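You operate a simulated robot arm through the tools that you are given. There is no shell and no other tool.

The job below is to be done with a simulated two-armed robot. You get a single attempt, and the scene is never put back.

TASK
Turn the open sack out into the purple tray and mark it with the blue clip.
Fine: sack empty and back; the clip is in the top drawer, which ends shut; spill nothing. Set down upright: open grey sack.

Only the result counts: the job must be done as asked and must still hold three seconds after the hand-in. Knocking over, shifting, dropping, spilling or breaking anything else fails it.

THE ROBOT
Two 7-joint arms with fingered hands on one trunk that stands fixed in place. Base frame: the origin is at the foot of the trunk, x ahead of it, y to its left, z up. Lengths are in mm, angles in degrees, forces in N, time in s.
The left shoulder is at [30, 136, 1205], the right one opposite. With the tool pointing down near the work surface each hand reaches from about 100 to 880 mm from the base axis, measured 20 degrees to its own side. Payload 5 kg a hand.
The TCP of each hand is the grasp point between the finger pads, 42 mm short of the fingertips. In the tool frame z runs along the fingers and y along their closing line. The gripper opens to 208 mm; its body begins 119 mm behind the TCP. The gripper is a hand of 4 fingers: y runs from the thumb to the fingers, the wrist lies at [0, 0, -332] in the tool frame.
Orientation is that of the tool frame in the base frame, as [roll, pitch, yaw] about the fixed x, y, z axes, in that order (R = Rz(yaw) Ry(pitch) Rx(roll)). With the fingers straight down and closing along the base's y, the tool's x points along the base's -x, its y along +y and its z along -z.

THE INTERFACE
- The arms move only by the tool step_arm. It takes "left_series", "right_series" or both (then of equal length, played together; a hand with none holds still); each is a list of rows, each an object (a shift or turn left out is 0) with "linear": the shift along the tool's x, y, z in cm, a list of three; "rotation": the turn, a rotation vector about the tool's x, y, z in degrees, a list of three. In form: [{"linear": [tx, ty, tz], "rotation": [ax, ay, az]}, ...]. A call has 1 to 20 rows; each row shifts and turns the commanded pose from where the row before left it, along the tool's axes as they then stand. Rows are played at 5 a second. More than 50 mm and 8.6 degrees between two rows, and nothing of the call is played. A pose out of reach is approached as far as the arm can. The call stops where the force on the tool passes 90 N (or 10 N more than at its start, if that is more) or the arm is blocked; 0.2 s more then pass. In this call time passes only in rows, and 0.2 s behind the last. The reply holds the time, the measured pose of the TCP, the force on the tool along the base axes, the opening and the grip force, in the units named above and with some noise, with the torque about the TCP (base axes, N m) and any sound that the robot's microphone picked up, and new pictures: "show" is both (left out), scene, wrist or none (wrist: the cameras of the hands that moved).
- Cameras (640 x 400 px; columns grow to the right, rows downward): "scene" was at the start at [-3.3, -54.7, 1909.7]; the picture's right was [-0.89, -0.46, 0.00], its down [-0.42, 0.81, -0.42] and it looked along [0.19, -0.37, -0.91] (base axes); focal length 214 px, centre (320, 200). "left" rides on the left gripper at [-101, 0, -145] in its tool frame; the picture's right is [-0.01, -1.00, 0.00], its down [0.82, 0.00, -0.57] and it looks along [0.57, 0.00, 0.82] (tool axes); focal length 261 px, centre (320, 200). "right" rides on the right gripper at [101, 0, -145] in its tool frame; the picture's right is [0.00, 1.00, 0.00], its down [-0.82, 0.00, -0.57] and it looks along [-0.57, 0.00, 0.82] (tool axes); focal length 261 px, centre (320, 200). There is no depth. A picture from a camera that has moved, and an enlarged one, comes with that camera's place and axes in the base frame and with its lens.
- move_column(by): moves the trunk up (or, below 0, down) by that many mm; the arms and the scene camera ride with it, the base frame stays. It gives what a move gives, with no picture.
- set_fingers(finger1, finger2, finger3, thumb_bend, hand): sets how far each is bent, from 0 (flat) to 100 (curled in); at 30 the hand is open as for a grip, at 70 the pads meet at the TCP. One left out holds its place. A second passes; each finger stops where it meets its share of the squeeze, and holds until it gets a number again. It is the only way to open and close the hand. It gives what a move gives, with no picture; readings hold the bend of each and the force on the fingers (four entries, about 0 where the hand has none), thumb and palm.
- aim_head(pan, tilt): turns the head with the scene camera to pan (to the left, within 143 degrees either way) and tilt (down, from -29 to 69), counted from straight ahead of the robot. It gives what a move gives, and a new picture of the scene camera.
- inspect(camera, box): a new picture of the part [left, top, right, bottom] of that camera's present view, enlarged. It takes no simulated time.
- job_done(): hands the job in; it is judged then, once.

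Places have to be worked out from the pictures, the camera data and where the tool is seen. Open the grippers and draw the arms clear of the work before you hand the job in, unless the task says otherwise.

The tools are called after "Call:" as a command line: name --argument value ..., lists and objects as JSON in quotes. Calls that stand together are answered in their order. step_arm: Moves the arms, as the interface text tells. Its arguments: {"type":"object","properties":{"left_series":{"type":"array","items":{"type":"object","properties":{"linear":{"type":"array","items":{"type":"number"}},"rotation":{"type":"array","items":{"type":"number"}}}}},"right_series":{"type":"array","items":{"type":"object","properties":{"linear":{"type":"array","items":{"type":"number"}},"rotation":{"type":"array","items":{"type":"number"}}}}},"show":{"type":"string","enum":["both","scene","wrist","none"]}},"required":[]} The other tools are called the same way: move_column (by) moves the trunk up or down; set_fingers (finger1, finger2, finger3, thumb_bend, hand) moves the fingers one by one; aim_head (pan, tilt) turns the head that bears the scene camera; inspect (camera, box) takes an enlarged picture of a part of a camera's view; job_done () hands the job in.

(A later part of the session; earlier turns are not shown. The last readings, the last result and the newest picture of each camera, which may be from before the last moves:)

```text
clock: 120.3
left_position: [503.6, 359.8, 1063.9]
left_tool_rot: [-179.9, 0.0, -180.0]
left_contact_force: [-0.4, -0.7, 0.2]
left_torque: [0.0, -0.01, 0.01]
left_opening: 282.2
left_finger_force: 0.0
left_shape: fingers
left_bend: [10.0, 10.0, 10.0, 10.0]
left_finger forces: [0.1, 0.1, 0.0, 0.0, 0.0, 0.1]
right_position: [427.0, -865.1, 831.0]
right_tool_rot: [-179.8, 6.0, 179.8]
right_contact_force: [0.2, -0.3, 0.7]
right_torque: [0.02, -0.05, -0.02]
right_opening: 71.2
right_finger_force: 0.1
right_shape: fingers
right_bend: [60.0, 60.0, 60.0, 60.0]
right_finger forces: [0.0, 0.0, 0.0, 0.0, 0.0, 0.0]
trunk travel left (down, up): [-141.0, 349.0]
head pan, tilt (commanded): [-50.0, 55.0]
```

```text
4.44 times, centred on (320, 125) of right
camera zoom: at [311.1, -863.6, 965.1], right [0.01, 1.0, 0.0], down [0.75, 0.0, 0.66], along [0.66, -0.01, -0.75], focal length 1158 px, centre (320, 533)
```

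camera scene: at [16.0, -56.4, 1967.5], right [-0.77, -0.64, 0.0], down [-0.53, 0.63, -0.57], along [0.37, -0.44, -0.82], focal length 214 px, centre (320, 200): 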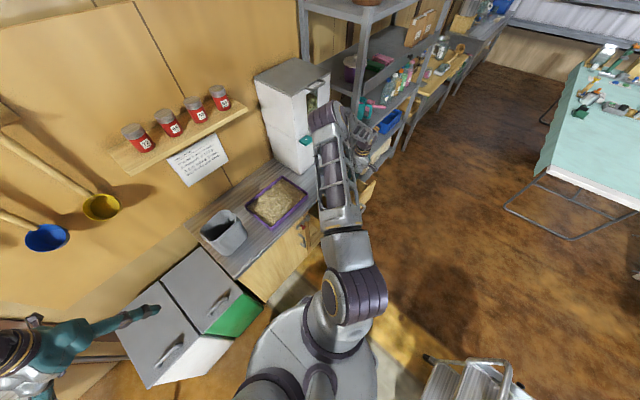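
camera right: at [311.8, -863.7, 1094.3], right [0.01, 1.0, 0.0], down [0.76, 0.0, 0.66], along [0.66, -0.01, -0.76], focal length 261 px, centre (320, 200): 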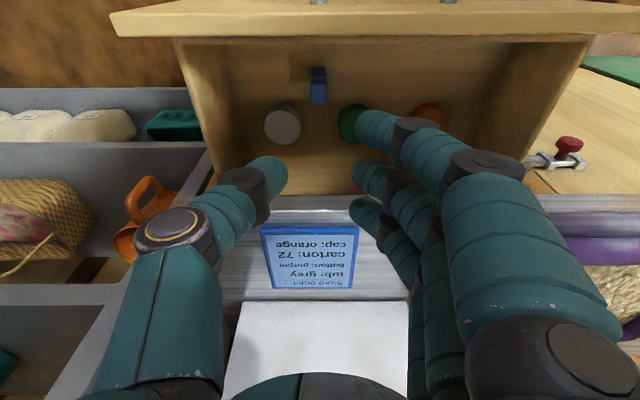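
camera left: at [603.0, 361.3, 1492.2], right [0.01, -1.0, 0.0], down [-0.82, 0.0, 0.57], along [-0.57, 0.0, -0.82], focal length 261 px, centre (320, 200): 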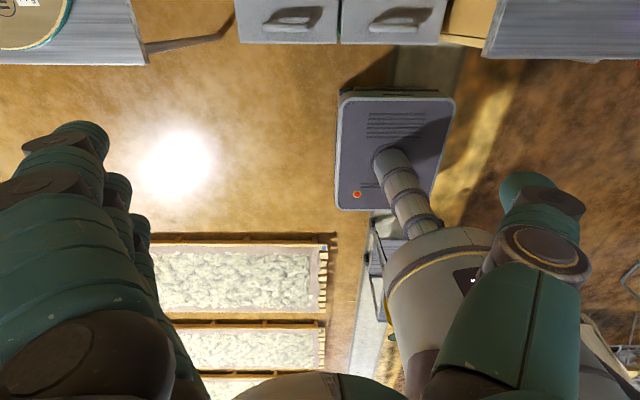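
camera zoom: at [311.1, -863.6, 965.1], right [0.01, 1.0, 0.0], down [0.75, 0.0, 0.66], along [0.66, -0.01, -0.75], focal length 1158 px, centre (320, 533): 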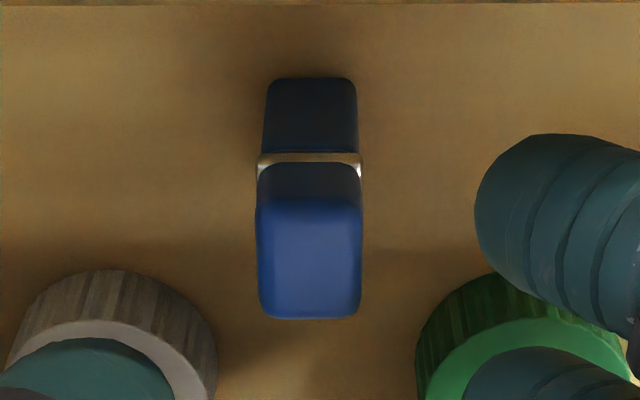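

Now the block is clear: top at z ≈ 729, x 423–452, y ≈ −866. To stay off the green cap I curl away the rear finger (finger 3) and go down 88 mm.

Call:
set_fingers --hand "right" --finger3 95

Call:
step_arm --right_series '[{"linear": [0.09, -0.04, 2.2]}, {"linear": [0.09, -0.04, 2.2]}, {"linear": [0.09, -0.04, 2.2]}, {"linear": [0.09, -0.02, 2.2]}]' --show "both"

Call:
inspect --camera "right" --box '[200, 60, 440, 260]'

```text
clock: 121.3
left_position: [503.0, 358.7, 1063.3]
left_tool_rot: [-179.9, 0.0, 180.0]
left_contact_force: [0.1, 0.5, 0.3]
left_torque: [-0.01, 0.0, -0.04]
left_opening: 282.3
left_finger_force: 0.1
left_shape: fingers
left_bend: [10.0, 10.0, 10.0, 10.0]
left_finger forces: [0.0, 0.0, 0.0, 0.0, 0.1, 0.0]
right_position: [427.2, -864.3, 831.8]
right_tool_rot: [-179.8, 6.1, 179.9]
right_contact_force: [0.0, 0.8, 0.1]
right_torque: [0.01, -0.03, -0.02]
right_opening: 70.9
right_finger_force: 0.0
right_shape: fingers
right_bend: [60.0, 60.0, 95.0, 60.0]
right_finger forces: [0.0, 0.0, 0.0, 0.1, 0.0, 0.0]
trunk travel left (down, up): [-141.0, 349.0]
head pan, tilt (commanded): [-50.0, 55.0]
```

```text
clock: 122.3
left_position: [502.9, 358.2, 1063.2]
left_tool_rot: [179.9, 0.0, -179.9]
left_contact_force: [1.0, -1.1, 0.2]
left_torque: [0.01, 0.01, -0.01]
left_opening: 282.2
left_finger_force: 0.0
left_shape: fingers
left_bend: [10.0, 10.0, 10.0, 10.0]
left_finger forces: [0.0, 0.1, 0.1, 0.0, 0.1, 0.0]
right_position: [434.4, -866.4, 742.7]
right_tool_rot: [-179.8, 6.1, -179.9]
right_contact_force: [0.0, -1.0, 0.1]
right_torque: [0.06, 0.03, 0.01]
right_opening: 70.8
right_finger_force: 0.0
right_shape: fingers
right_bend: [60.0, 60.0, 95.0, 60.0]
right_finger forces: [0.1, 0.1, 0.0, 0.1, 0.0, 0.0]
trunk travel left (down, up): [-141.0, 349.0]
head pan, tilt (commanded): [-50.0, 55.0]
camera scene: at [15.7, -56.4, 1837.5], right [-0.77, -0.64, 0.0], down [-0.53, 0.63, -0.57], along [0.37, -0.44, -0.82], focal length 214 px, centre (320, 200)
camera right: at [318.1, -866.0, 876.6], right [0.01, 1.0, 0.0], down [0.75, 0.0, 0.66], along [0.66, -0.01, -0.75], focal length 261 px, centre (320, 200)
```

scene: 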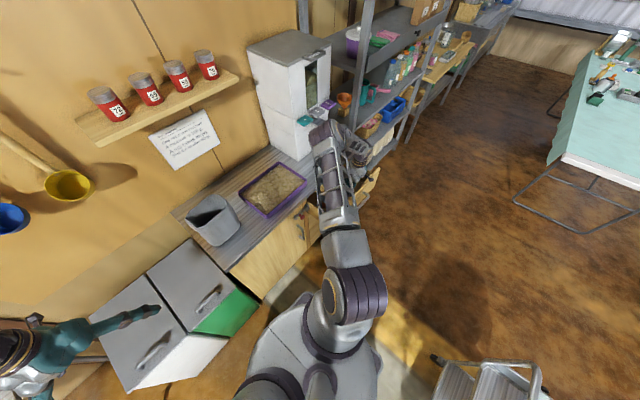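
right: 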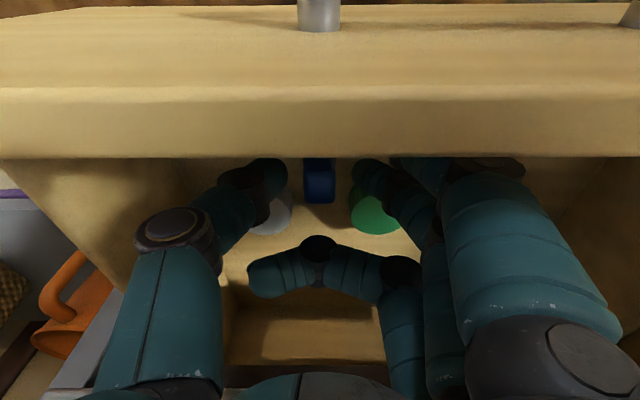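

```text
2.00 times, centred on (320, 160) of right
camera zoom: at [318.1, -866.0, 876.6], right [0.01, 1.0, 0.0], down [0.75, 0.0, 0.66], along [0.66, -0.01, -0.75], focal length 521 px, centre (320, 280)
```

zoom: 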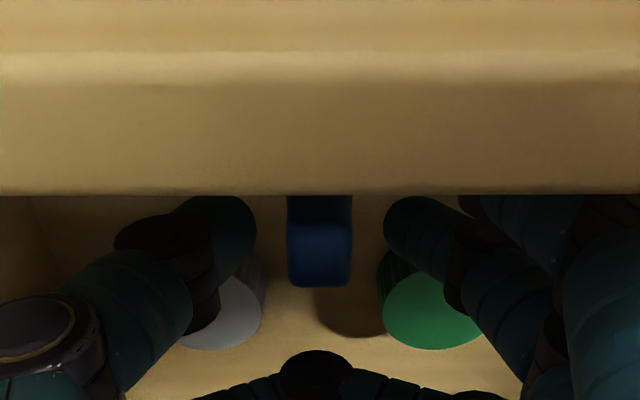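

The block is centred between the thumb and finger 2. I close just those two on it.

Call:
set_fingers --hand "right" --finger2 67 --thumb_bend 67

Call:
set_fingers --hand "right" --finger2 72 --thumb_bend 72

Call:
inspect --camera "right" --box '[200, 60, 440, 260]'

```text
clock: 123.3
left_position: [502.9, 360.3, 1063.4]
left_tool_rot: [180.0, 0.0, 180.0]
left_contact_force: [0.1, 0.0, -0.3]
left_torque: [0.04, -0.02, 0.01]
left_opening: 282.2
left_finger_force: 0.1
left_shape: fingers
left_bend: [10.0, 10.0, 10.0, 10.0]
left_finger forces: [0.0, 0.0, 0.1, 0.1, 0.1, 0.0]
right_position: [434.6, -867.6, 742.7]
right_tool_rot: [-179.8, 6.1, 179.9]
right_contact_force: [0.2, 0.6, 1.6]
right_torque: [-0.01, -0.01, -0.01]
right_opening: 58.4
right_finger_force: 2.9
right_shape: fingers
right_bend: [60.0, 66.0, 95.0, 66.0]
right_finger forces: [0.0, 2.6, 0.1, 0.0, 2.8, 0.0]
trunk travel left (down, up): [-141.0, 349.0]
head pan, tilt (commanded): [-50.0, 55.0]
```

```text
clock: 124.3
left_position: [502.1, 359.3, 1062.8]
left_tool_rot: [179.9, 0.1, -179.9]
left_contact_force: [-0.2, 0.2, -0.5]
left_torque: [-0.03, 0.03, -0.01]
left_opening: 282.3
left_finger_force: 0.0
left_shape: fingers
left_bend: [10.0, 10.0, 10.0, 10.0]
left_finger forces: [0.1, 0.1, 0.0, 0.0, 0.0, 0.1]
right_position: [434.4, -866.7, 743.6]
right_tool_rot: [-179.8, 6.1, 179.9]
right_contact_force: [-0.4, 0.5, 0.0]
right_torque: [-0.02, 0.01, -0.02]
right_opening: 54.8
right_finger_force: 10.9
right_shape: fingers
right_bend: [60.0, 65.0, 95.0, 69.0]
right_finger forces: [0.0, 11.0, 0.0, 0.0, 10.9, 0.0]
trunk travel left (down, up): [-141.0, 349.0]
head pan, tilt (commanded): [-50.0, 55.0]
```

```text
2.00 times, centred on (320, 160) of right
camera zoom: at [317.5, -865.5, 876.6], right [0.01, 1.0, 0.0], down [0.76, 0.0, 0.66], along [0.66, -0.01, -0.76], focal length 521 px, centre (320, 280)
```

zoom: 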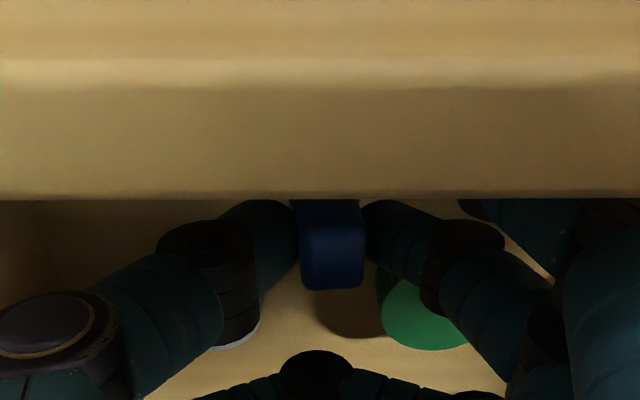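

The clip is pinched with 11 N by the fingertips. I lift it 40 mm and check it is held upright.

Call:
step_arm --right_series '[{"linear": [-0.11, 0, -1]}, {"linear": [-0.21, 0, -2]}, {"linear": [-0.11, 0, -1]}]' --show "wrist"

Call:
inspect --camera "right" --box '[200, 60, 440, 260]'

```text
clock: 125.1
left_position: [502.6, 358.8, 1062.4]
left_tool_rot: [179.9, 0.0, -180.0]
left_contact_force: [-0.2, 1.4, 0.9]
left_torque: [-0.02, -0.02, -0.02]
left_opening: 282.0
left_finger_force: 0.0
left_shape: fingers
left_bend: [10.0, 10.0, 10.0, 10.0]
left_finger forces: [0.0, 0.0, 0.1, 0.0, 0.0, 0.1]
right_position: [432.8, -866.7, 782.4]
right_tool_rot: [-179.7, 6.1, 179.9]
right_contact_force: [0.7, 0.3, 0.5]
right_torque: [0.01, -0.04, -0.02]
right_opening: 54.9
right_finger_force: 11.2
right_shape: fingers
right_bend: [60.0, 65.0, 95.0, 69.0]
right_finger forces: [0.0, 10.9, 0.0, 0.0, 11.0, 0.0]
trunk travel left (down, up): [-141.0, 349.0]
head pan, tilt (commanded): [-50.0, 55.0]
camera right: at [316.8, -865.2, 917.0], right [0.01, 1.0, 0.0], down [0.76, 0.0, 0.66], along [0.66, -0.01, -0.76], focal length 261 px, centre (320, 200)
```

right: 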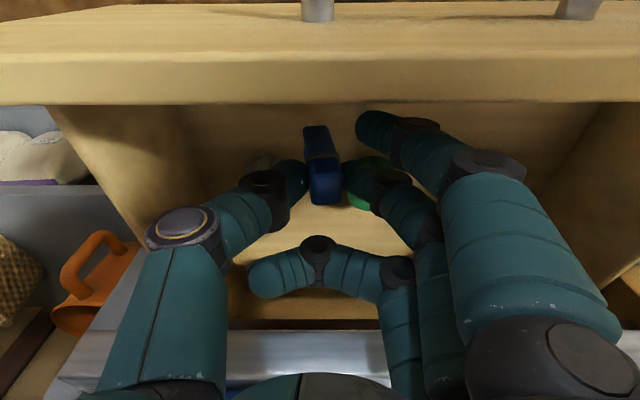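

```text
2.00 times, centred on (320, 160) of right
camera zoom: at [316.8, -865.2, 917.0], right [0.01, 1.0, 0.0], down [0.76, 0.0, 0.66], along [0.66, -0.01, -0.76], focal length 521 px, centre (320, 280)
```

zoom: 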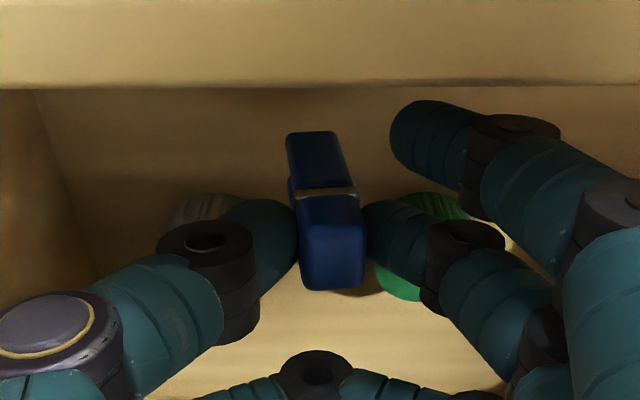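

The clip is held, leaning only about 4°. I correct that tilt and raise everything with the trunk to clear the drawer front and worktop.

Call:
step_arm --right_series '[{"rotation": [-4.4, 0, 0.47]}]' --show "none"

Call:
move_column --by 270

Call:
inspect --camera "right" --box '[200, 60, 440, 260]'

```text
clock: 125.5
left_position: [503.4, 358.9, 1063.5]
left_tool_rot: [180.0, 0.1, -179.9]
left_contact_force: [0.8, -0.7, -0.2]
left_torque: [0.12, -0.02, -0.02]
left_opening: 282.3
left_finger_force: 0.0
left_shape: fingers
left_bend: [10.0, 10.0, 10.0, 10.0]
left_finger forces: [0.1, 0.0, 0.0, 0.0, 0.1, 0.0]
right_position: [435.0, -866.2, 782.5]
right_tool_rot: [175.7, 6.1, 179.5]
right_contact_force: [-0.8, -0.3, -0.6]
right_torque: [0.04, 0.01, 0.0]
right_opening: 54.8
right_finger_force: 10.9
right_shape: fingers
right_bend: [60.0, 65.0, 95.0, 69.0]
right_finger forces: [0.0, 10.9, 0.0, 0.1, 10.9, 0.1]
trunk travel left (down, up): [-141.0, 349.0]
head pan, tilt (commanded): [-50.0, 55.0]
```

```text
clock: 128.2
left_position: [504.0, 358.5, 1332.4]
left_tool_rot: [179.9, 0.0, 180.0]
left_contact_force: [-0.3, -0.5, -0.1]
left_torque: [-0.02, -0.01, -0.01]
left_opening: 281.9
left_finger_force: 0.1
left_shape: fingers
left_bend: [10.0, 10.0, 10.0, 10.0]
left_finger forces: [0.1, 0.1, 0.0, 0.0, 0.0, 0.0]
right_position: [434.4, -867.9, 1053.2]
right_tool_rot: [175.7, 6.1, 179.4]
right_contact_force: [0.3, -0.4, -0.2]
right_torque: [-0.02, -0.01, 0.02]
right_opening: 55.0
right_finger_force: 11.0
right_shape: fingers
right_bend: [60.0, 65.0, 95.0, 69.0]
right_finger forces: [0.1, 10.9, 0.1, 0.0, 10.9, 0.1]
trunk travel left (down, up): [-411.0, 79.0]
head pan, tilt (commanded): [-50.0, 55.0]
```

```text
2.00 times, centred on (320, 160) of right
camera zoom: at [317.4, -875.6, 1186.3], right [0.01, 1.0, 0.07], down [0.76, -0.05, 0.65], along [0.66, 0.05, -0.75], focal length 521 px, centre (320, 280)
```

zoom: 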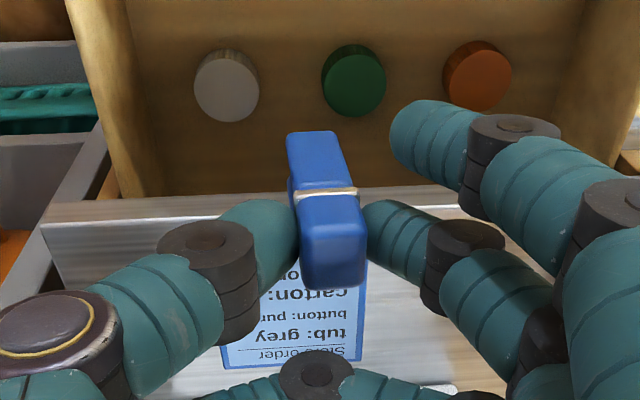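

The caps are undisturbed and the clip is held firmly. I carry it left along the front of the worktop, then over the tray's front wall.

Call:
step_arm --right_series '[{"linear": [0.04, 3.6, 0.27]}, {"linear": [0.04, 3.6, 0.27]}, {"linear": [0.04, 3.6, 0.27]}, {"linear": [0.04, 3.6, 0.27]}, {"linear": [0.04, 3.6, 0.27]}, {"linear": [0.04, 3.6, 0.27]}, {"linear": [0.04, 3.6, 0.27]}, {"linear": [0.04, 3.6, 0.27]}, {"linear": [0.04, 3.6, 0.27]}, {"linear": [0.04, 3.6, 0.27]}, {"linear": [-3, 0, 0.33]}, {"linear": [-3, 0, 0.33]}, {"linear": [-3, 0, 0.33]}]' --show "both"

```text
clock: 131.0
left_position: [504.6, 359.6, 1332.4]
left_tool_rot: [180.0, 0.0, 179.9]
left_contact_force: [0.4, 0.9, -1.1]
left_torque: [-0.01, 0.11, -0.02]
left_opening: 282.2
left_finger_force: 0.3
left_shape: fingers
left_bend: [10.0, 10.0, 10.0, 10.0]
left_finger forces: [0.0, 0.1, 0.1, 0.0, 0.0, 0.0]
right_position: [524.4, -505.9, 1051.0]
right_tool_rot: [175.8, 6.1, 179.3]
right_contact_force: [0.4, -1.0, 0.3]
right_torque: [0.03, 0.0, 0.0]
right_opening: 55.0
right_finger_force: 10.8
right_shape: fingers
right_bend: [60.0, 65.0, 95.0, 69.0]
right_finger forces: [0.0, 10.8, 0.0, 0.1, 10.7, 0.0]
trunk travel left (down, up): [-411.0, 79.0]
head pan, tilt (commanded): [-50.0, 55.0]
camera scene: at [16.7, -55.0, 2107.5], right [-0.77, -0.64, 0.0], down [-0.53, 0.63, -0.57], along [0.37, -0.44, -0.82], focal length 214 px, centre (320, 200)
camera right: at [407.8, -515.0, 1184.8], right [0.01, 1.0, 0.07], down [0.76, -0.05, 0.65], along [0.65, 0.05, -0.75], focal length 261 px, centre (320, 200)
```

scene: 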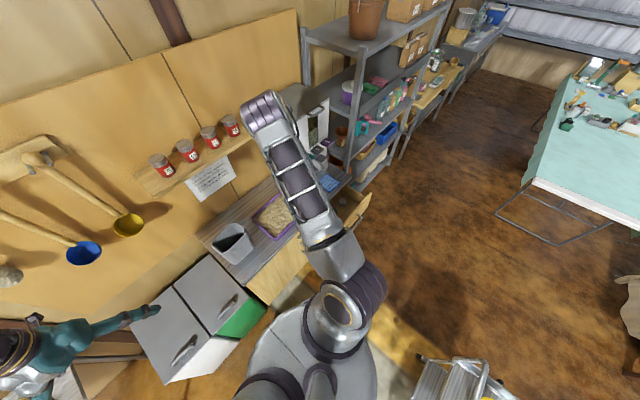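
right: 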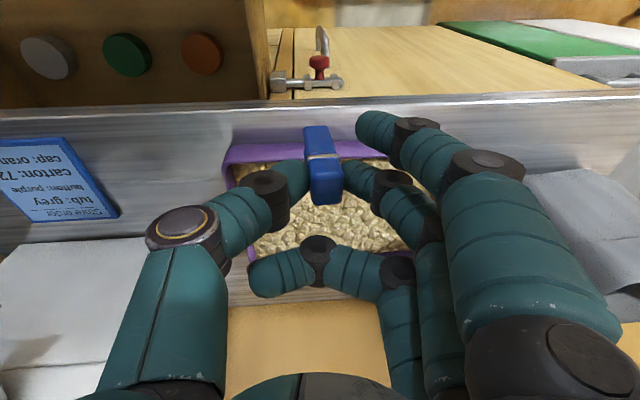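

The clip is now just short of the tray's front wall. I zoom in to measure the rim against the clip's legs.

Call:
inspect --camera "right" --box '[220, 110, 420, 230]'

Call:
inspect --camera "scene" --box '[230, 170, 330, 270]'

```text
3.20 times, centred on (320, 170) of right
camera zoom: at [407.8, -515.0, 1184.8], right [0.01, 1.0, 0.07], down [0.76, -0.05, 0.65], along [0.65, 0.05, -0.75], focal length 834 px, centre (320, 296)
```

zoom: 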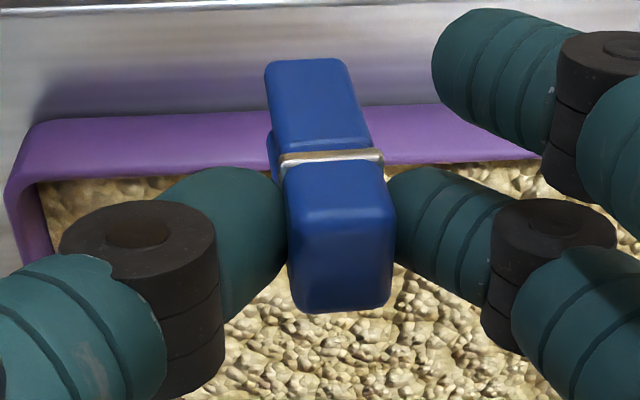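

```text
4.00 times, centred on (280, 220) of scene
camera zoom: at [16.7, -55.0, 2107.5], right [-0.77, -0.64, 0.0], down [-0.53, 0.63, -0.57], along [0.37, -0.44, -0.82], focal length 858 px, centre (480, 120)
```

zoom: 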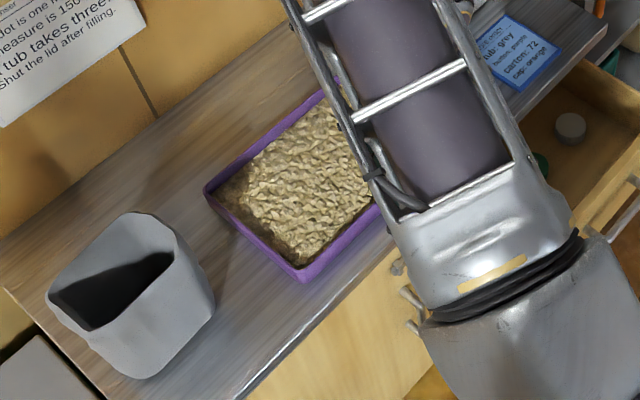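

The legs are apart about 28 mm overall and the front wall's rim is near x = 585. I move 50 mm forward and 30 mm down to hover about 15 mm above the rim, then compare again.

Call:
step_arm --right_series '[{"linear": [-2.49, 0.01, 0.27]}, {"linear": [-2.49, 0.01, 0.27]}, {"linear": [0.16, -0.11, 1.49]}, {"linear": [0.16, -0.11, 1.49]}, {"linear": [0, 0, 0]}]' --show "none"

Call:
inspect --camera "right" --box '[220, 80, 420, 230]'

Call:
inspect --camera "scene" --box '[230, 170, 330, 270]'

```text
clock: 132.2
left_position: [503.9, 359.5, 1332.4]
left_tool_rot: [-180.0, 0.0, -180.0]
left_contact_force: [-0.5, -0.2, -0.5]
left_torque: [0.0, -0.04, 0.0]
left_opening: 282.1
left_finger_force: 0.0
left_shape: fingers
left_bend: [10.0, 10.0, 10.0, 10.0]
left_finger forces: [0.0, 0.0, 0.1, 0.0, 0.0, 0.1]
right_position: [575.4, -505.1, 1020.7]
right_tool_rot: [175.8, 6.1, 179.5]
right_contact_force: [-0.2, -0.2, -0.5]
right_torque: [-0.01, -0.03, 0.02]
right_opening: 54.8
right_finger_force: 10.6
right_shape: fingers
right_bend: [60.0, 65.0, 95.0, 69.0]
right_finger forces: [0.0, 10.8, 0.0, 0.0, 10.9, 0.0]
trunk travel left (down, up): [-411.0, 79.0]
head pan, tilt (commanded): [-50.0, 55.0]
```

```text
2.67 times, centred on (320, 155) of right
camera zoom: at [458.2, -514.6, 1154.7], right [0.01, 1.0, 0.07], down [0.75, -0.05, 0.65], along [0.66, 0.05, -0.75], focal length 695 px, centre (320, 320)
```

zoom: 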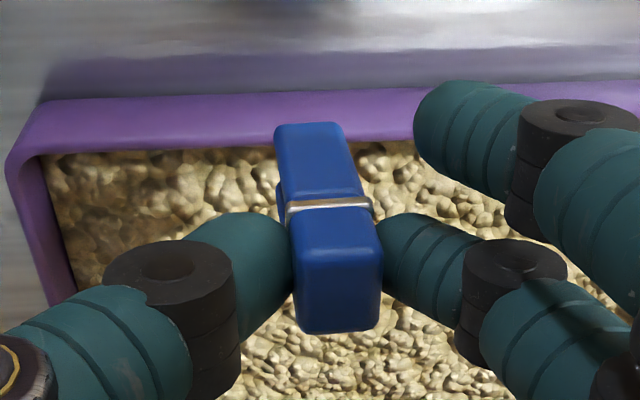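

```text
4.00 times, centred on (280, 220) of scene
camera zoom: at [14.7, -55.8, 2107.6], right [-0.77, -0.64, 0.0], down [-0.53, 0.63, -0.57], along [0.37, -0.44, -0.82], focal length 858 px, centre (480, 120)
```

zoom: 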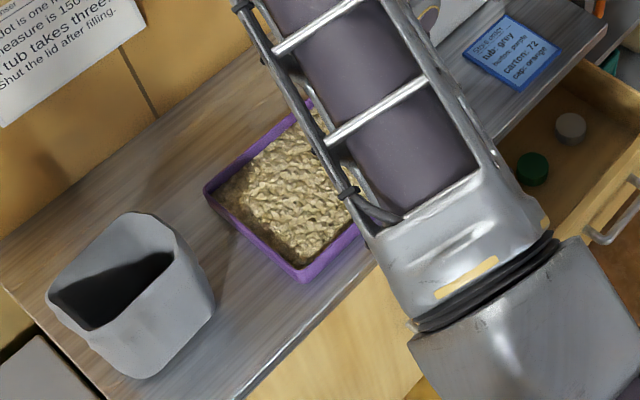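

The rim's inner top edge triangulates to (591, z ≈ 898), so I shift 4 mm forward to centre the gap between the legs over the wall and come down 17 mm to just above it.

Call:
step_arm --right_series '[{"linear": [-0.4, 0, 0.04]}, {"linear": [0.09, -0.06, 0.85]}, {"linear": [0.09, -0.06, 0.85]}, {"linear": [0, 0, 0]}]' --show "none"

Call:
inspect --camera "right" --box '[240, 80, 400, 200]'

```text
clock: 133.2
left_position: [503.6, 359.0, 1332.9]
left_tool_rot: [-180.0, 0.0, -180.0]
left_contact_force: [-0.3, -0.7, 0.2]
left_torque: [-0.03, -0.01, 0.01]
left_opening: 282.2
left_finger_force: 0.1
left_shape: fingers
left_bend: [10.0, 10.0, 10.0, 10.0]
left_finger forces: [0.0, 0.0, 0.0, 0.0, 0.0, 0.0]
right_position: [578.3, -504.9, 1005.6]
right_tool_rot: [175.8, 6.1, 179.5]
right_contact_force: [-0.5, 0.9, 0.5]
right_torque: [0.0, -0.03, 0.0]
right_opening: 54.8
right_finger_force: 10.6
right_shape: fingers
right_bend: [60.0, 65.0, 95.0, 69.0]
right_finger forces: [0.1, 10.8, 0.0, 0.1, 10.8, 0.1]
trunk travel left (down, up): [-411.0, 79.0]
head pan, tilt (commanded): [-50.0, 55.0]
```

```text
3.33 times, centred on (320, 140) of right
camera zoom: at [461.8, -514.6, 1138.6], right [0.01, 1.0, 0.07], down [0.76, -0.05, 0.65], along [0.66, 0.05, -0.75], focal length 869 px, centre (320, 400)
```

zoom: 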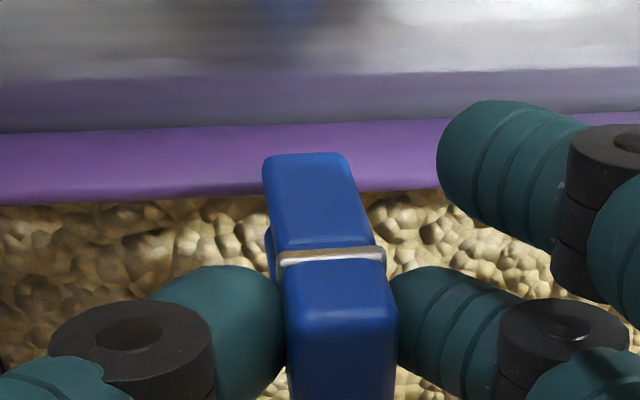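

Working through the three views, the gap between the legs is within about 1–2 mm of the wall's centre. I shift back 1 mm and lower 10 mm, feeling for contact.

Call:
step_arm --right_series '[{"linear": [0.1, 0, -0.01]}, {"linear": [0.05, -0.04, 0.5]}, {"linear": [0.05, -0.04, 0.5]}]' --show "none"

Call:
inspect --camera "right" --box '[240, 80, 400, 200]'

```text
clock: 134.0
left_position: [503.2, 359.9, 1333.6]
left_tool_rot: [180.0, -0.1, 179.9]
left_contact_force: [-0.2, -0.2, 0.4]
left_torque: [0.0, -0.01, -0.02]
left_opening: 282.4
left_finger_force: 0.0
left_shape: fingers
left_bend: [10.0, 10.0, 10.0, 10.0]
left_finger forces: [0.0, 0.0, 0.1, 0.0, 0.1, 0.1]
right_position: [577.3, -505.2, 995.8]
right_tool_rot: [175.8, 6.1, 179.4]
right_contact_force: [0.7, -0.4, -0.4]
right_torque: [0.0, -0.01, -0.01]
right_opening: 54.8
right_finger_force: 10.7
right_shape: fingers
right_bend: [60.0, 65.0, 95.0, 69.0]
right_finger forces: [0.0, 10.9, 0.0, 0.0, 11.0, 0.0]
trunk travel left (down, up): [-411.0, 79.0]
head pan, tilt (commanded): [-50.0, 55.0]
```

```text
3.33 times, centred on (320, 140) of right
camera zoom: at [460.8, -514.8, 1128.2], right [0.01, 1.0, 0.07], down [0.76, -0.05, 0.65], along [0.66, 0.05, -0.75], focal length 869 px, centre (320, 400)
```

zoom: 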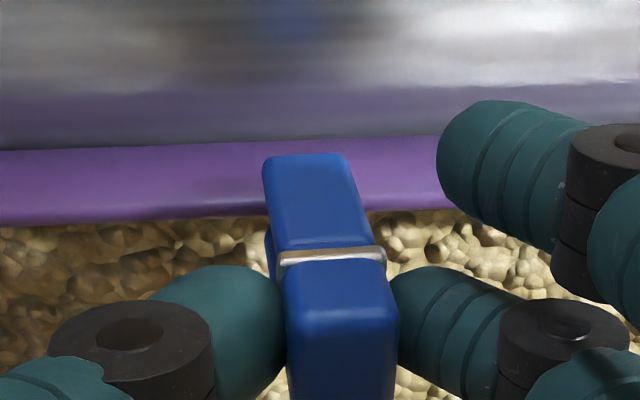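

Still no contact with the leg tips at about rim height. I lower another 10 mm.

Call:
step_arm --right_series '[{"linear": [0.05, -0.04, 0.5]}, {"linear": [0.05, -0.04, 0.5]}]' --show "none"

Call:
inspect --camera "right" --box '[240, 80, 400, 200]'

```text
clock: 134.6
left_position: [503.7, 359.2, 1333.2]
left_tool_rot: [-179.9, -0.1, 179.9]
left_contact_force: [-0.5, -0.2, 0.1]
left_torque: [0.01, 0.03, 0.01]
left_opening: 282.3
left_finger_force: 0.1
left_shape: fingers
left_bend: [10.0, 10.0, 10.0, 10.0]
left_finger forces: [0.0, 0.1, 0.0, 0.0, 0.1, 0.1]
right_position: [577.7, -506.9, 985.0]
right_tool_rot: [175.8, 6.0, 179.5]
right_contact_force: [0.3, 0.4, -1.0]
right_torque: [0.0, -0.03, -0.03]
right_opening: 54.7
right_finger_force: 10.5
right_shape: fingers
right_bend: [60.0, 65.0, 95.0, 69.0]
right_finger forces: [0.0, 10.8, 0.0, 0.1, 10.9, 0.0]
trunk travel left (down, up): [-411.0, 79.0]
head pan, tilt (commanded): [-50.0, 55.0]
```

```text
3.33 times, centred on (320, 140) of right
camera zoom: at [460.7, -514.6, 1117.9], right [0.01, 1.0, 0.07], down [0.76, -0.05, 0.65], along [0.66, 0.05, -0.75], focal length 869 px, centre (320, 400)
```

zoom: 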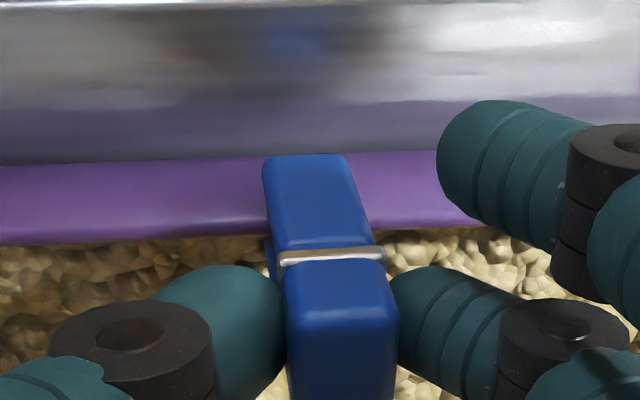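

No force yet, and the front leg is visibly outside the wall, so the rim is in the gap. I keep lowering in small steps.

Call:
step_arm --right_series '[{"linear": [0.05, -0.04, 0.5]}, {"linear": [0.05, -0.04, 0.5]}]' --show "none"

Call:
step_arm --right_series '[{"linear": [0.05, -0.04, 0.5]}, {"linear": [0, 0, 0]}]' --show "wrist"

Call:
inspect --camera "right" --box '[240, 80, 400, 200]'

```text
clock: 135.2
left_position: [503.5, 358.5, 1333.9]
left_tool_rot: [-180.0, 0.0, -179.9]
left_contact_force: [-0.7, -0.4, 0.9]
left_torque: [0.03, 0.01, -0.05]
left_opening: 282.2
left_finger_force: 0.0
left_shape: fingers
left_bend: [10.0, 10.0, 10.0, 10.0]
left_finger forces: [0.1, 0.0, 0.1, 0.1, 0.1, 0.0]
right_position: [578.5, -506.6, 975.4]
right_tool_rot: [175.8, 6.1, 179.5]
right_contact_force: [0.0, -0.1, -0.1]
right_torque: [-0.03, -0.04, 0.0]
right_opening: 54.9
right_finger_force: 10.6
right_shape: fingers
right_bend: [60.0, 65.0, 95.0, 69.0]
right_finger forces: [0.1, 11.0, 0.0, 0.0, 10.9, 0.1]
trunk travel left (down, up): [-411.0, 79.0]
head pan, tilt (commanded): [-50.0, 55.0]
```

```text
clock: 135.8
left_position: [503.0, 359.5, 1333.3]
left_tool_rot: [180.0, 0.1, -179.9]
left_contact_force: [0.3, 1.3, -0.1]
left_torque: [0.0, -0.05, -0.01]
left_opening: 282.3
left_finger_force: 0.0
left_shape: fingers
left_bend: [10.0, 10.0, 10.0, 10.0]
left_finger forces: [0.1, 0.0, 0.0, 0.0, 0.1, 0.0]
right_position: [577.8, -506.4, 968.9]
right_tool_rot: [175.8, 6.2, 179.4]
right_contact_force: [-0.2, 0.0, 0.8]
right_torque: [-0.01, -0.05, 0.04]
right_opening: 54.7
right_finger_force: 11.7
right_shape: fingers
right_bend: [60.0, 65.0, 95.0, 69.0]
right_finger forces: [0.0, 10.8, 0.0, 0.0, 10.9, 0.0]
trunk travel left (down, up): [-411.0, 79.0]
head pan, tilt (commanded): [-50.0, 55.0]
camera right: at [460.4, -515.0, 1102.3], right [0.01, 1.0, 0.07], down [0.75, -0.05, 0.65], along [0.66, 0.05, -0.75], focal length 261 px, centre (320, 200)
```

right: 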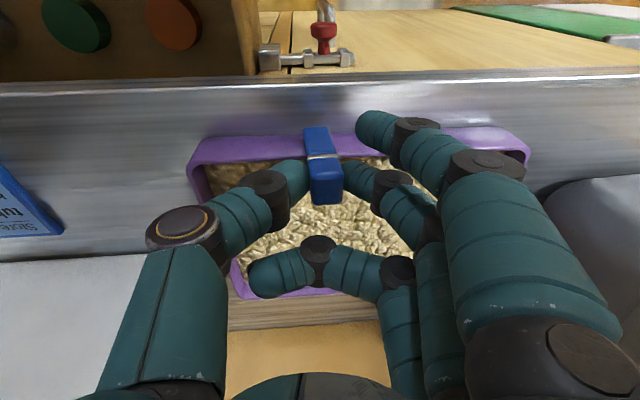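

```text
3.33 times, centred on (320, 140) of right
camera zoom: at [460.4, -515.0, 1102.3], right [0.01, 1.0, 0.07], down [0.75, -0.05, 0.65], along [0.66, 0.05, -0.75], focal length 869 px, centre (320, 400)
```

zoom: 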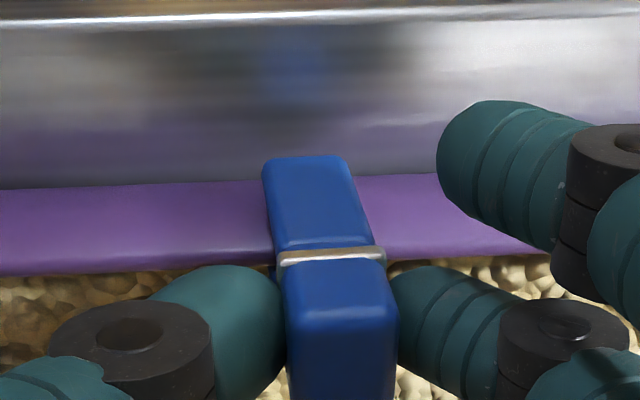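

The rim now sits about 28 mm up into the gap with no force. I lower a further 10 mm in two steps, watching for touch.

Call:
step_arm --right_series '[{"linear": [0.05, -0.04, 0.5]}, {"linear": [0, 0, 0]}]' --show "none"

Call:
step_arm --right_series '[{"linear": [0.05, -0.04, 0.5]}, {"linear": [0, 0, 0]}]' --show "none"

Call:
inspect --camera "right" --box '[240, 80, 400, 200]'

```text
clock: 136.4
left_position: [502.9, 360.7, 1333.8]
left_tool_rot: [-180.0, 0.0, -179.9]
left_contact_force: [-0.1, 1.1, 0.9]
left_torque: [0.0, -0.02, 0.02]
left_opening: 282.2
left_finger_force: 0.0
left_shape: fingers
left_bend: [10.0, 10.0, 10.0, 10.0]
left_finger forces: [0.1, 0.0, 0.0, 0.0, 0.0, 0.0]
right_position: [577.6, -506.9, 964.0]
right_tool_rot: [175.8, 6.0, 179.5]
right_contact_force: [-0.3, 0.3, -1.3]
right_torque: [-0.04, 0.01, -0.01]
right_opening: 54.7
right_finger_force: 10.7
right_shape: fingers
right_bend: [60.0, 65.0, 95.0, 69.0]
right_finger forces: [0.0, 10.7, 0.1, 0.1, 10.9, 0.0]
trunk travel left (down, up): [-411.0, 79.0]
head pan, tilt (commanded): [-50.0, 55.0]
```

```text
clock: 137.0
left_position: [503.2, 360.3, 1332.4]
left_tool_rot: [-179.9, 0.0, 180.0]
left_contact_force: [0.2, -0.1, -0.7]
left_torque: [0.03, -0.01, -0.01]
left_opening: 282.2
left_finger_force: 0.1
left_shape: fingers
left_bend: [10.0, 10.0, 10.0, 10.0]
left_finger forces: [0.0, 0.0, 0.1, 0.0, 0.1, 0.1]
right_position: [578.3, -506.3, 958.6]
right_tool_rot: [175.8, 6.1, 179.4]
right_contact_force: [0.1, -0.6, 1.5]
right_torque: [-0.01, 0.01, 0.02]
right_opening: 54.6
right_finger_force: 11.2
right_shape: fingers
right_bend: [60.0, 65.0, 95.0, 69.0]
right_finger forces: [0.0, 11.3, 0.0, 0.1, 11.5, 0.0]
trunk travel left (down, up): [-411.0, 79.0]
head pan, tilt (commanded): [-50.0, 55.0]
```

```text
3.33 times, centred on (320, 140) of right
camera zoom: at [460.8, -514.7, 1092.1], right [0.01, 1.0, 0.07], down [0.76, -0.05, 0.65], along [0.66, 0.05, -0.75], focal length 869 px, centre (320, 400)
```

zoom: 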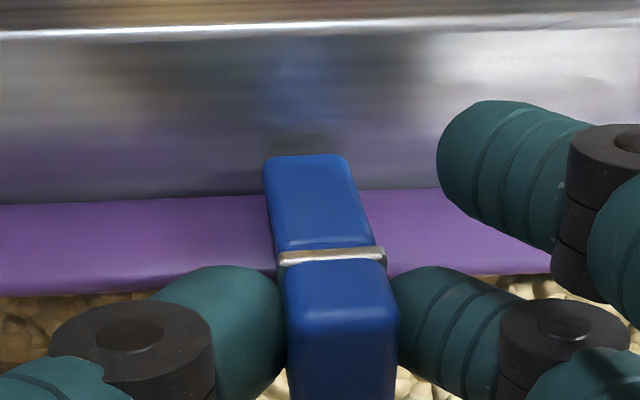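

A first hint of contact (1.5 N). I lower 3 mm more to confirm it is resting.

Call:
step_arm --right_series '[{"linear": [0.03, -0.02, 0.3]}, {"linear": [0, 0, 0]}]' --show "none"

```text
clock: 137.6
left_position: [502.4, 359.1, 1334.4]
left_tool_rot: [180.0, 0.1, -179.9]
left_contact_force: [-0.4, -0.1, 0.1]
left_torque: [-0.01, 0.01, -0.02]
left_opening: 282.3
left_finger_force: 0.0
left_shape: fingers
left_bend: [10.0, 10.0, 10.0, 10.0]
left_finger forces: [0.1, 0.0, 0.0, 0.0, 0.0, 0.0]
right_position: [578.1, -505.8, 957.5]
right_tool_rot: [175.8, 6.2, 179.5]
right_contact_force: [-1.3, -2.4, 17.4]
right_torque: [0.01, 0.01, -0.02]
right_opening: 54.2
right_finger_force: 15.1
right_shape: fingers
right_bend: [60.0, 64.0, 95.0, 69.0]
right_finger forces: [0.0, 12.9, 0.0, 0.1, 16.3, 0.0]
trunk travel left (down, up): [-411.0, 79.0]
head pan, tilt (commanded): [-50.0, 55.0]
```

The clip is seated (17 N). I relieve the pressure by 2 mm and open the fingers slowly.

Call:
step_arm --right_series '[{"linear": [-0.02, 0.02, -0.2]}, {"linear": [0, 0, 0]}]' --show "none"

Call:
set_fingers --hand "right" --finger2 63 --thumb_bend 66

Call:
set_fingers --hand "right" --finger2 58 --thumb_bend 59

Call:
inspect --camera "right" --box '[220, 80, 420, 220]'

```text
clock: 138.2
left_position: [502.5, 358.6, 1333.1]
left_tool_rot: [179.9, 0.0, -179.9]
left_contact_force: [-0.8, 0.3, 0.4]
left_torque: [0.02, -0.03, 0.01]
left_opening: 282.2
left_finger_force: 0.2
left_shape: fingers
left_bend: [10.0, 10.0, 10.0, 10.0]
left_finger forces: [0.0, 0.1, 0.0, 0.0, 0.0, 0.0]
right_position: [577.0, -505.1, 957.4]
right_tool_rot: [175.8, 6.2, 179.4]
right_contact_force: [0.5, -1.4, 3.5]
right_torque: [-0.04, -0.1, 0.03]
right_opening: 54.1
right_finger_force: 12.2
right_shape: fingers
right_bend: [60.0, 64.0, 95.0, 69.0]
right_finger forces: [0.0, 11.4, 0.1, 0.0, 13.0, 0.0]
trunk travel left (down, up): [-411.0, 79.0]
head pan, tilt (commanded): [-50.0, 55.0]
```

```text
clock: 139.2
left_position: [502.2, 358.6, 1333.3]
left_tool_rot: [-180.0, -0.1, -180.0]
left_contact_force: [0.3, 0.0, 0.5]
left_torque: [-0.01, -0.05, 0.0]
left_opening: 282.2
left_finger_force: 0.1
left_shape: fingers
left_bend: [10.0, 10.0, 10.0, 10.0]
left_finger forces: [0.0, 0.1, 0.0, 0.0, 0.0, 0.1]
right_position: [577.3, -507.1, 958.3]
right_tool_rot: [175.8, 6.1, 179.5]
right_contact_force: [0.0, -0.3, 0.3]
right_torque: [-0.01, 0.02, -0.03]
right_opening: 57.8
right_finger_force: 0.0
right_shape: fingers
right_bend: [60.0, 63.0, 95.0, 66.0]
right_finger forces: [0.0, 0.0, 0.0, 0.0, 0.0, 0.1]
trunk travel left (down, up): [-411.0, 79.0]
head pan, tilt (commanded): [-50.0, 55.0]
```

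```text
clock: 140.2
left_position: [503.1, 360.0, 1333.7]
left_tool_rot: [-180.0, 0.1, -179.9]
left_contact_force: [0.2, 0.4, -0.1]
left_torque: [0.01, 0.0, 0.02]
left_opening: 282.0
left_finger_force: 0.1
left_shape: fingers
left_bend: [10.0, 10.0, 10.0, 10.0]
left_finger forces: [0.1, 0.0, 0.1, 0.0, 0.0, 0.1]
right_position: [576.8, -506.0, 959.5]
right_tool_rot: [175.8, 6.1, 179.4]
right_contact_force: [0.5, 2.9, 11.1]
right_torque: [-0.29, -0.09, 0.03]
right_opening: 68.9
right_finger_force: 5.5
right_shape: fingers
right_bend: [60.0, 57.0, 95.0, 60.0]
right_finger forces: [0.1, 0.0, 0.0, 0.1, 10.8, 0.0]
trunk travel left (down, up): [-411.0, 79.0]
head pan, tilt (commanded): [-50.0, 55.0]
```

```text
2.86 times, centred on (320, 150) of right
camera zoom: at [460.8, -514.4, 1092.1], right [0.01, 1.0, 0.07], down [0.75, -0.05, 0.65], along [0.66, 0.05, -0.75], focal length 745 px, centre (320, 343)
```

zoom: 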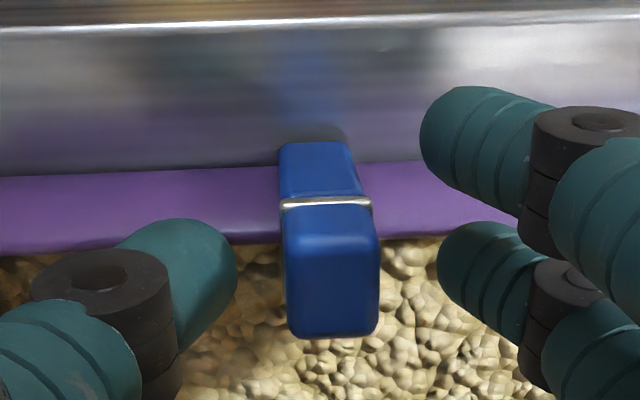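

The clip stands free astride the front wall; the opened thumb tip touches the rim slightly (11 N), so I raise the hand straight up off it.

Call:
step_arm --right_series '[{"linear": [-0.1, 0.07, -0.99]}, {"linear": [-0.21, 0.15, -1.98]}, {"linear": [-0.32, 0.22, -2.97]}, {"linear": [-0.42, 0.3, -3.97]}, {"linear": [-0.42, 0.3, -3.97]}]' --show "both"

Call:
inspect --camera "right" --box '[220, 80, 420, 220]'

```text
clock: 141.4
left_position: [502.6, 360.9, 1332.2]
left_tool_rot: [-179.9, 0.0, -179.9]
left_contact_force: [-0.3, 1.0, 0.2]
left_torque: [-0.07, -0.08, 0.0]
left_opening: 282.4
left_finger_force: 0.0
left_shape: fingers
left_bend: [10.0, 10.0, 10.0, 10.0]
left_finger forces: [0.0, 0.1, 0.0, 0.0, 0.1, 0.1]
right_position: [574.4, -505.0, 1099.1]
right_tool_rot: [175.9, 6.0, 179.5]
right_contact_force: [-0.1, 0.1, -0.8]
right_torque: [-0.09, -0.11, -0.01]
right_opening: 73.2
right_finger_force: 0.2
right_shape: fingers
right_bend: [60.0, 57.0, 95.0, 59.0]
right_finger forces: [0.0, 0.0, 0.0, 0.0, 0.1, 0.0]
trunk travel left (down, up): [-411.0, 79.0]
head pan, tilt (commanded): [-50.0, 55.0]
camera scene: at [13.8, -54.7, 2107.6], right [-0.77, -0.64, 0.0], down [-0.53, 0.63, -0.57], along [0.37, -0.44, -0.82], focal length 214 px, centre (320, 200)
camera right: at [458.4, -514.7, 1231.7], right [0.01, 1.0, 0.07], down [0.76, -0.05, 0.65], along [0.66, 0.05, -0.75], focal length 261 px, centre (320, 200)
```

scene: 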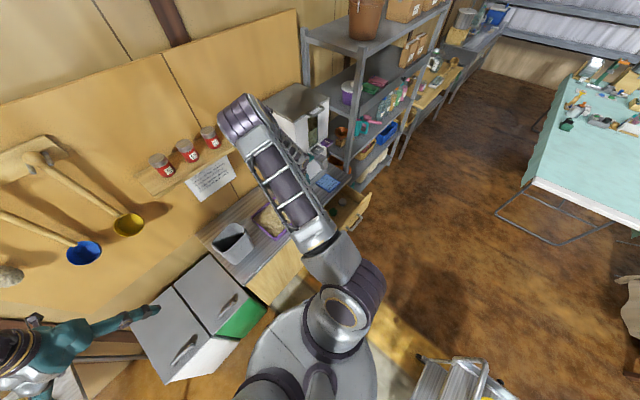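
right: 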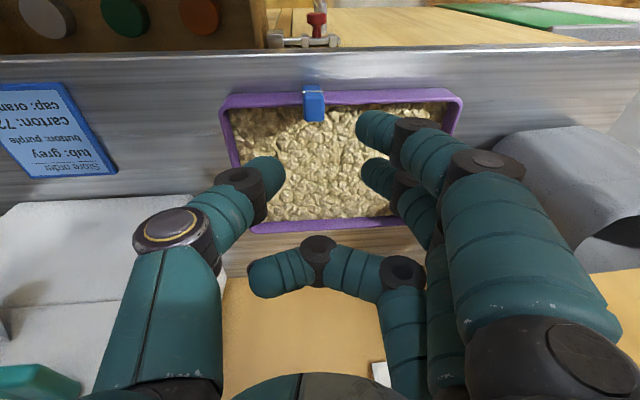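

```text
2.86 times, centred on (320, 150) of right
camera zoom: at [458.4, -514.7, 1231.7], right [0.01, 1.0, 0.07], down [0.76, -0.05, 0.65], along [0.66, 0.05, -0.75], focal length 745 px, centre (320, 343)
```

zoom: 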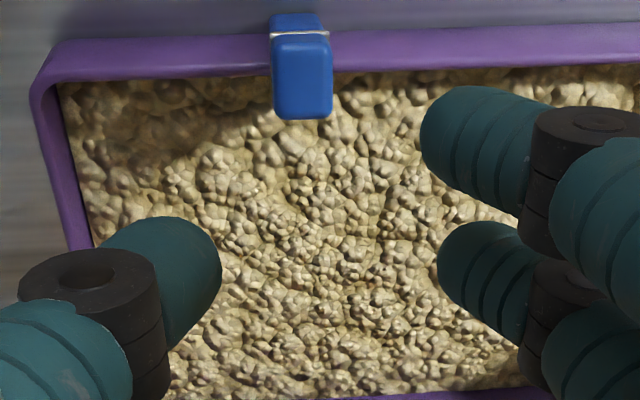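

The clip sits squarely over the tray's front wall and the load is level. Now to shut the drawer: I draw the right hand back to open space in front of the drawers, restoring its earlier tilt.

Call:
step_arm --right_series '[{"rotation": [4.4, 0, -0.47]}, {"rotation": [0, -4.5, 0]}, {"rotation": [0, -4.5, 0]}, {"rotation": [0, -4.4, 0]}, {"linear": [3.81, -1.45, -0.7]}, {"linear": [3.81, -1.45, -0.7]}, {"linear": [3.81, -1.45, -0.7]}, {"linear": [3.81, -1.45, -0.7]}, {"linear": [3.81, -1.45, -0.7]}, {"linear": [3.81, -1.45, -0.7]}, {"linear": [3.81, -1.45, -0.7]}, {"linear": [3.81, -1.45, -0.7]}, {"linear": [3.81, -1.45, -0.7]}, {"linear": [3.81, -1.45, -0.7]}, {"linear": [0, 0, 0]}]' --show "both"

```text
clock: 144.6
left_position: [504.9, 359.6, 1331.7]
left_tool_rot: [-180.0, 0.1, 180.0]
left_contact_force: [1.2, 0.3, -0.3]
left_torque: [-0.06, 0.08, 0.01]
left_opening: 282.3
left_finger_force: 0.0
left_shape: fingers
left_bend: [10.0, 10.0, 10.0, 10.0]
left_finger forces: [0.1, 0.0, 0.0, 0.1, 0.0, 0.0]
right_position: [195.3, -649.5, 1038.5]
right_tool_rot: [-179.9, 19.5, 179.9]
right_contact_force: [2.4, 0.7, -0.8]
right_torque: [-0.07, 0.16, -0.02]
right_opening: 72.9
right_finger_force: 0.0
right_shape: fingers
right_bend: [60.0, 57.0, 95.0, 59.0]
right_finger forces: [0.1, 0.1, 0.1, 0.0, 0.0, 0.1]
trunk travel left (down, up): [-411.0, 79.0]
head pan, tilt (commanded): [-50.0, 55.0]
camera scene: at [17.0, -55.0, 2107.5], right [-0.77, -0.64, 0.0], down [-0.53, 0.63, -0.57], along [0.37, -0.44, -0.82], focal length 214 px, centre (320, 200)
camera right: at [50.0, -648.0, 1141.0], right [0.01, 1.0, 0.0], down [0.58, 0.0, 0.81], along [0.81, -0.01, -0.58], focal length 261 px, centre (320, 200)
```

scene: 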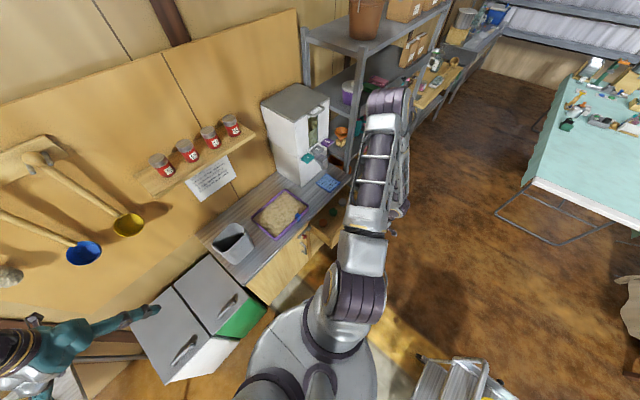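
right: 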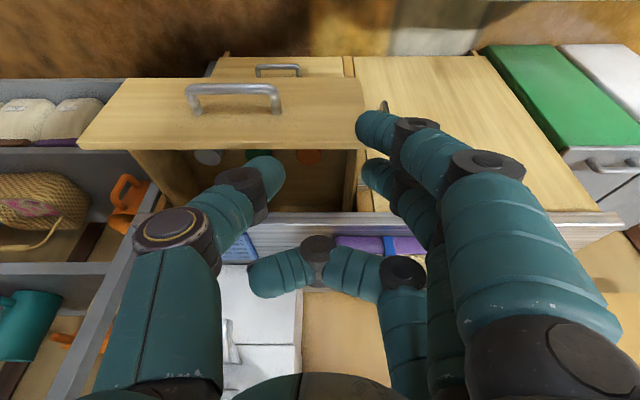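

The head has a free view of the worktop now; I check the tray, clip and sack before going on.

Call:
inspect --camera "scene" --box '[200, 170, 340, 280]'

Call:
inspect --camera "scene" --box '[275, 195, 315, 230]'

```text
3.64 times, centred on (270, 225) of scene
camera zoom: at [17.0, -55.0, 2107.5], right [-0.77, -0.64, 0.0], down [-0.53, 0.63, -0.57], along [0.37, -0.44, -0.82], focal length 780 px, centre (502, 109)
```

zoom: 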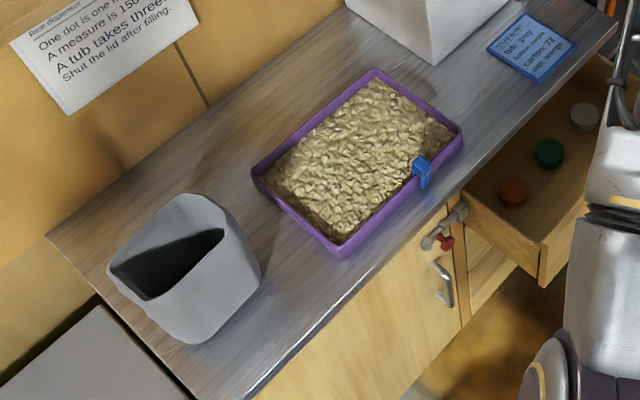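

```text
11.43 times, centred on (295, 212) of scene
camera zoom: at [17.0, -55.0, 2107.5], right [-0.77, -0.64, 0.0], down [-0.53, 0.63, -0.57], along [0.37, -0.44, -0.82], focal length 2451 px, centre (606, 57)
```

zoom: 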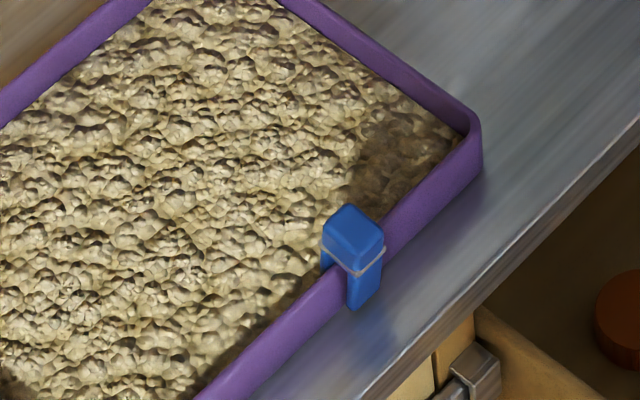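

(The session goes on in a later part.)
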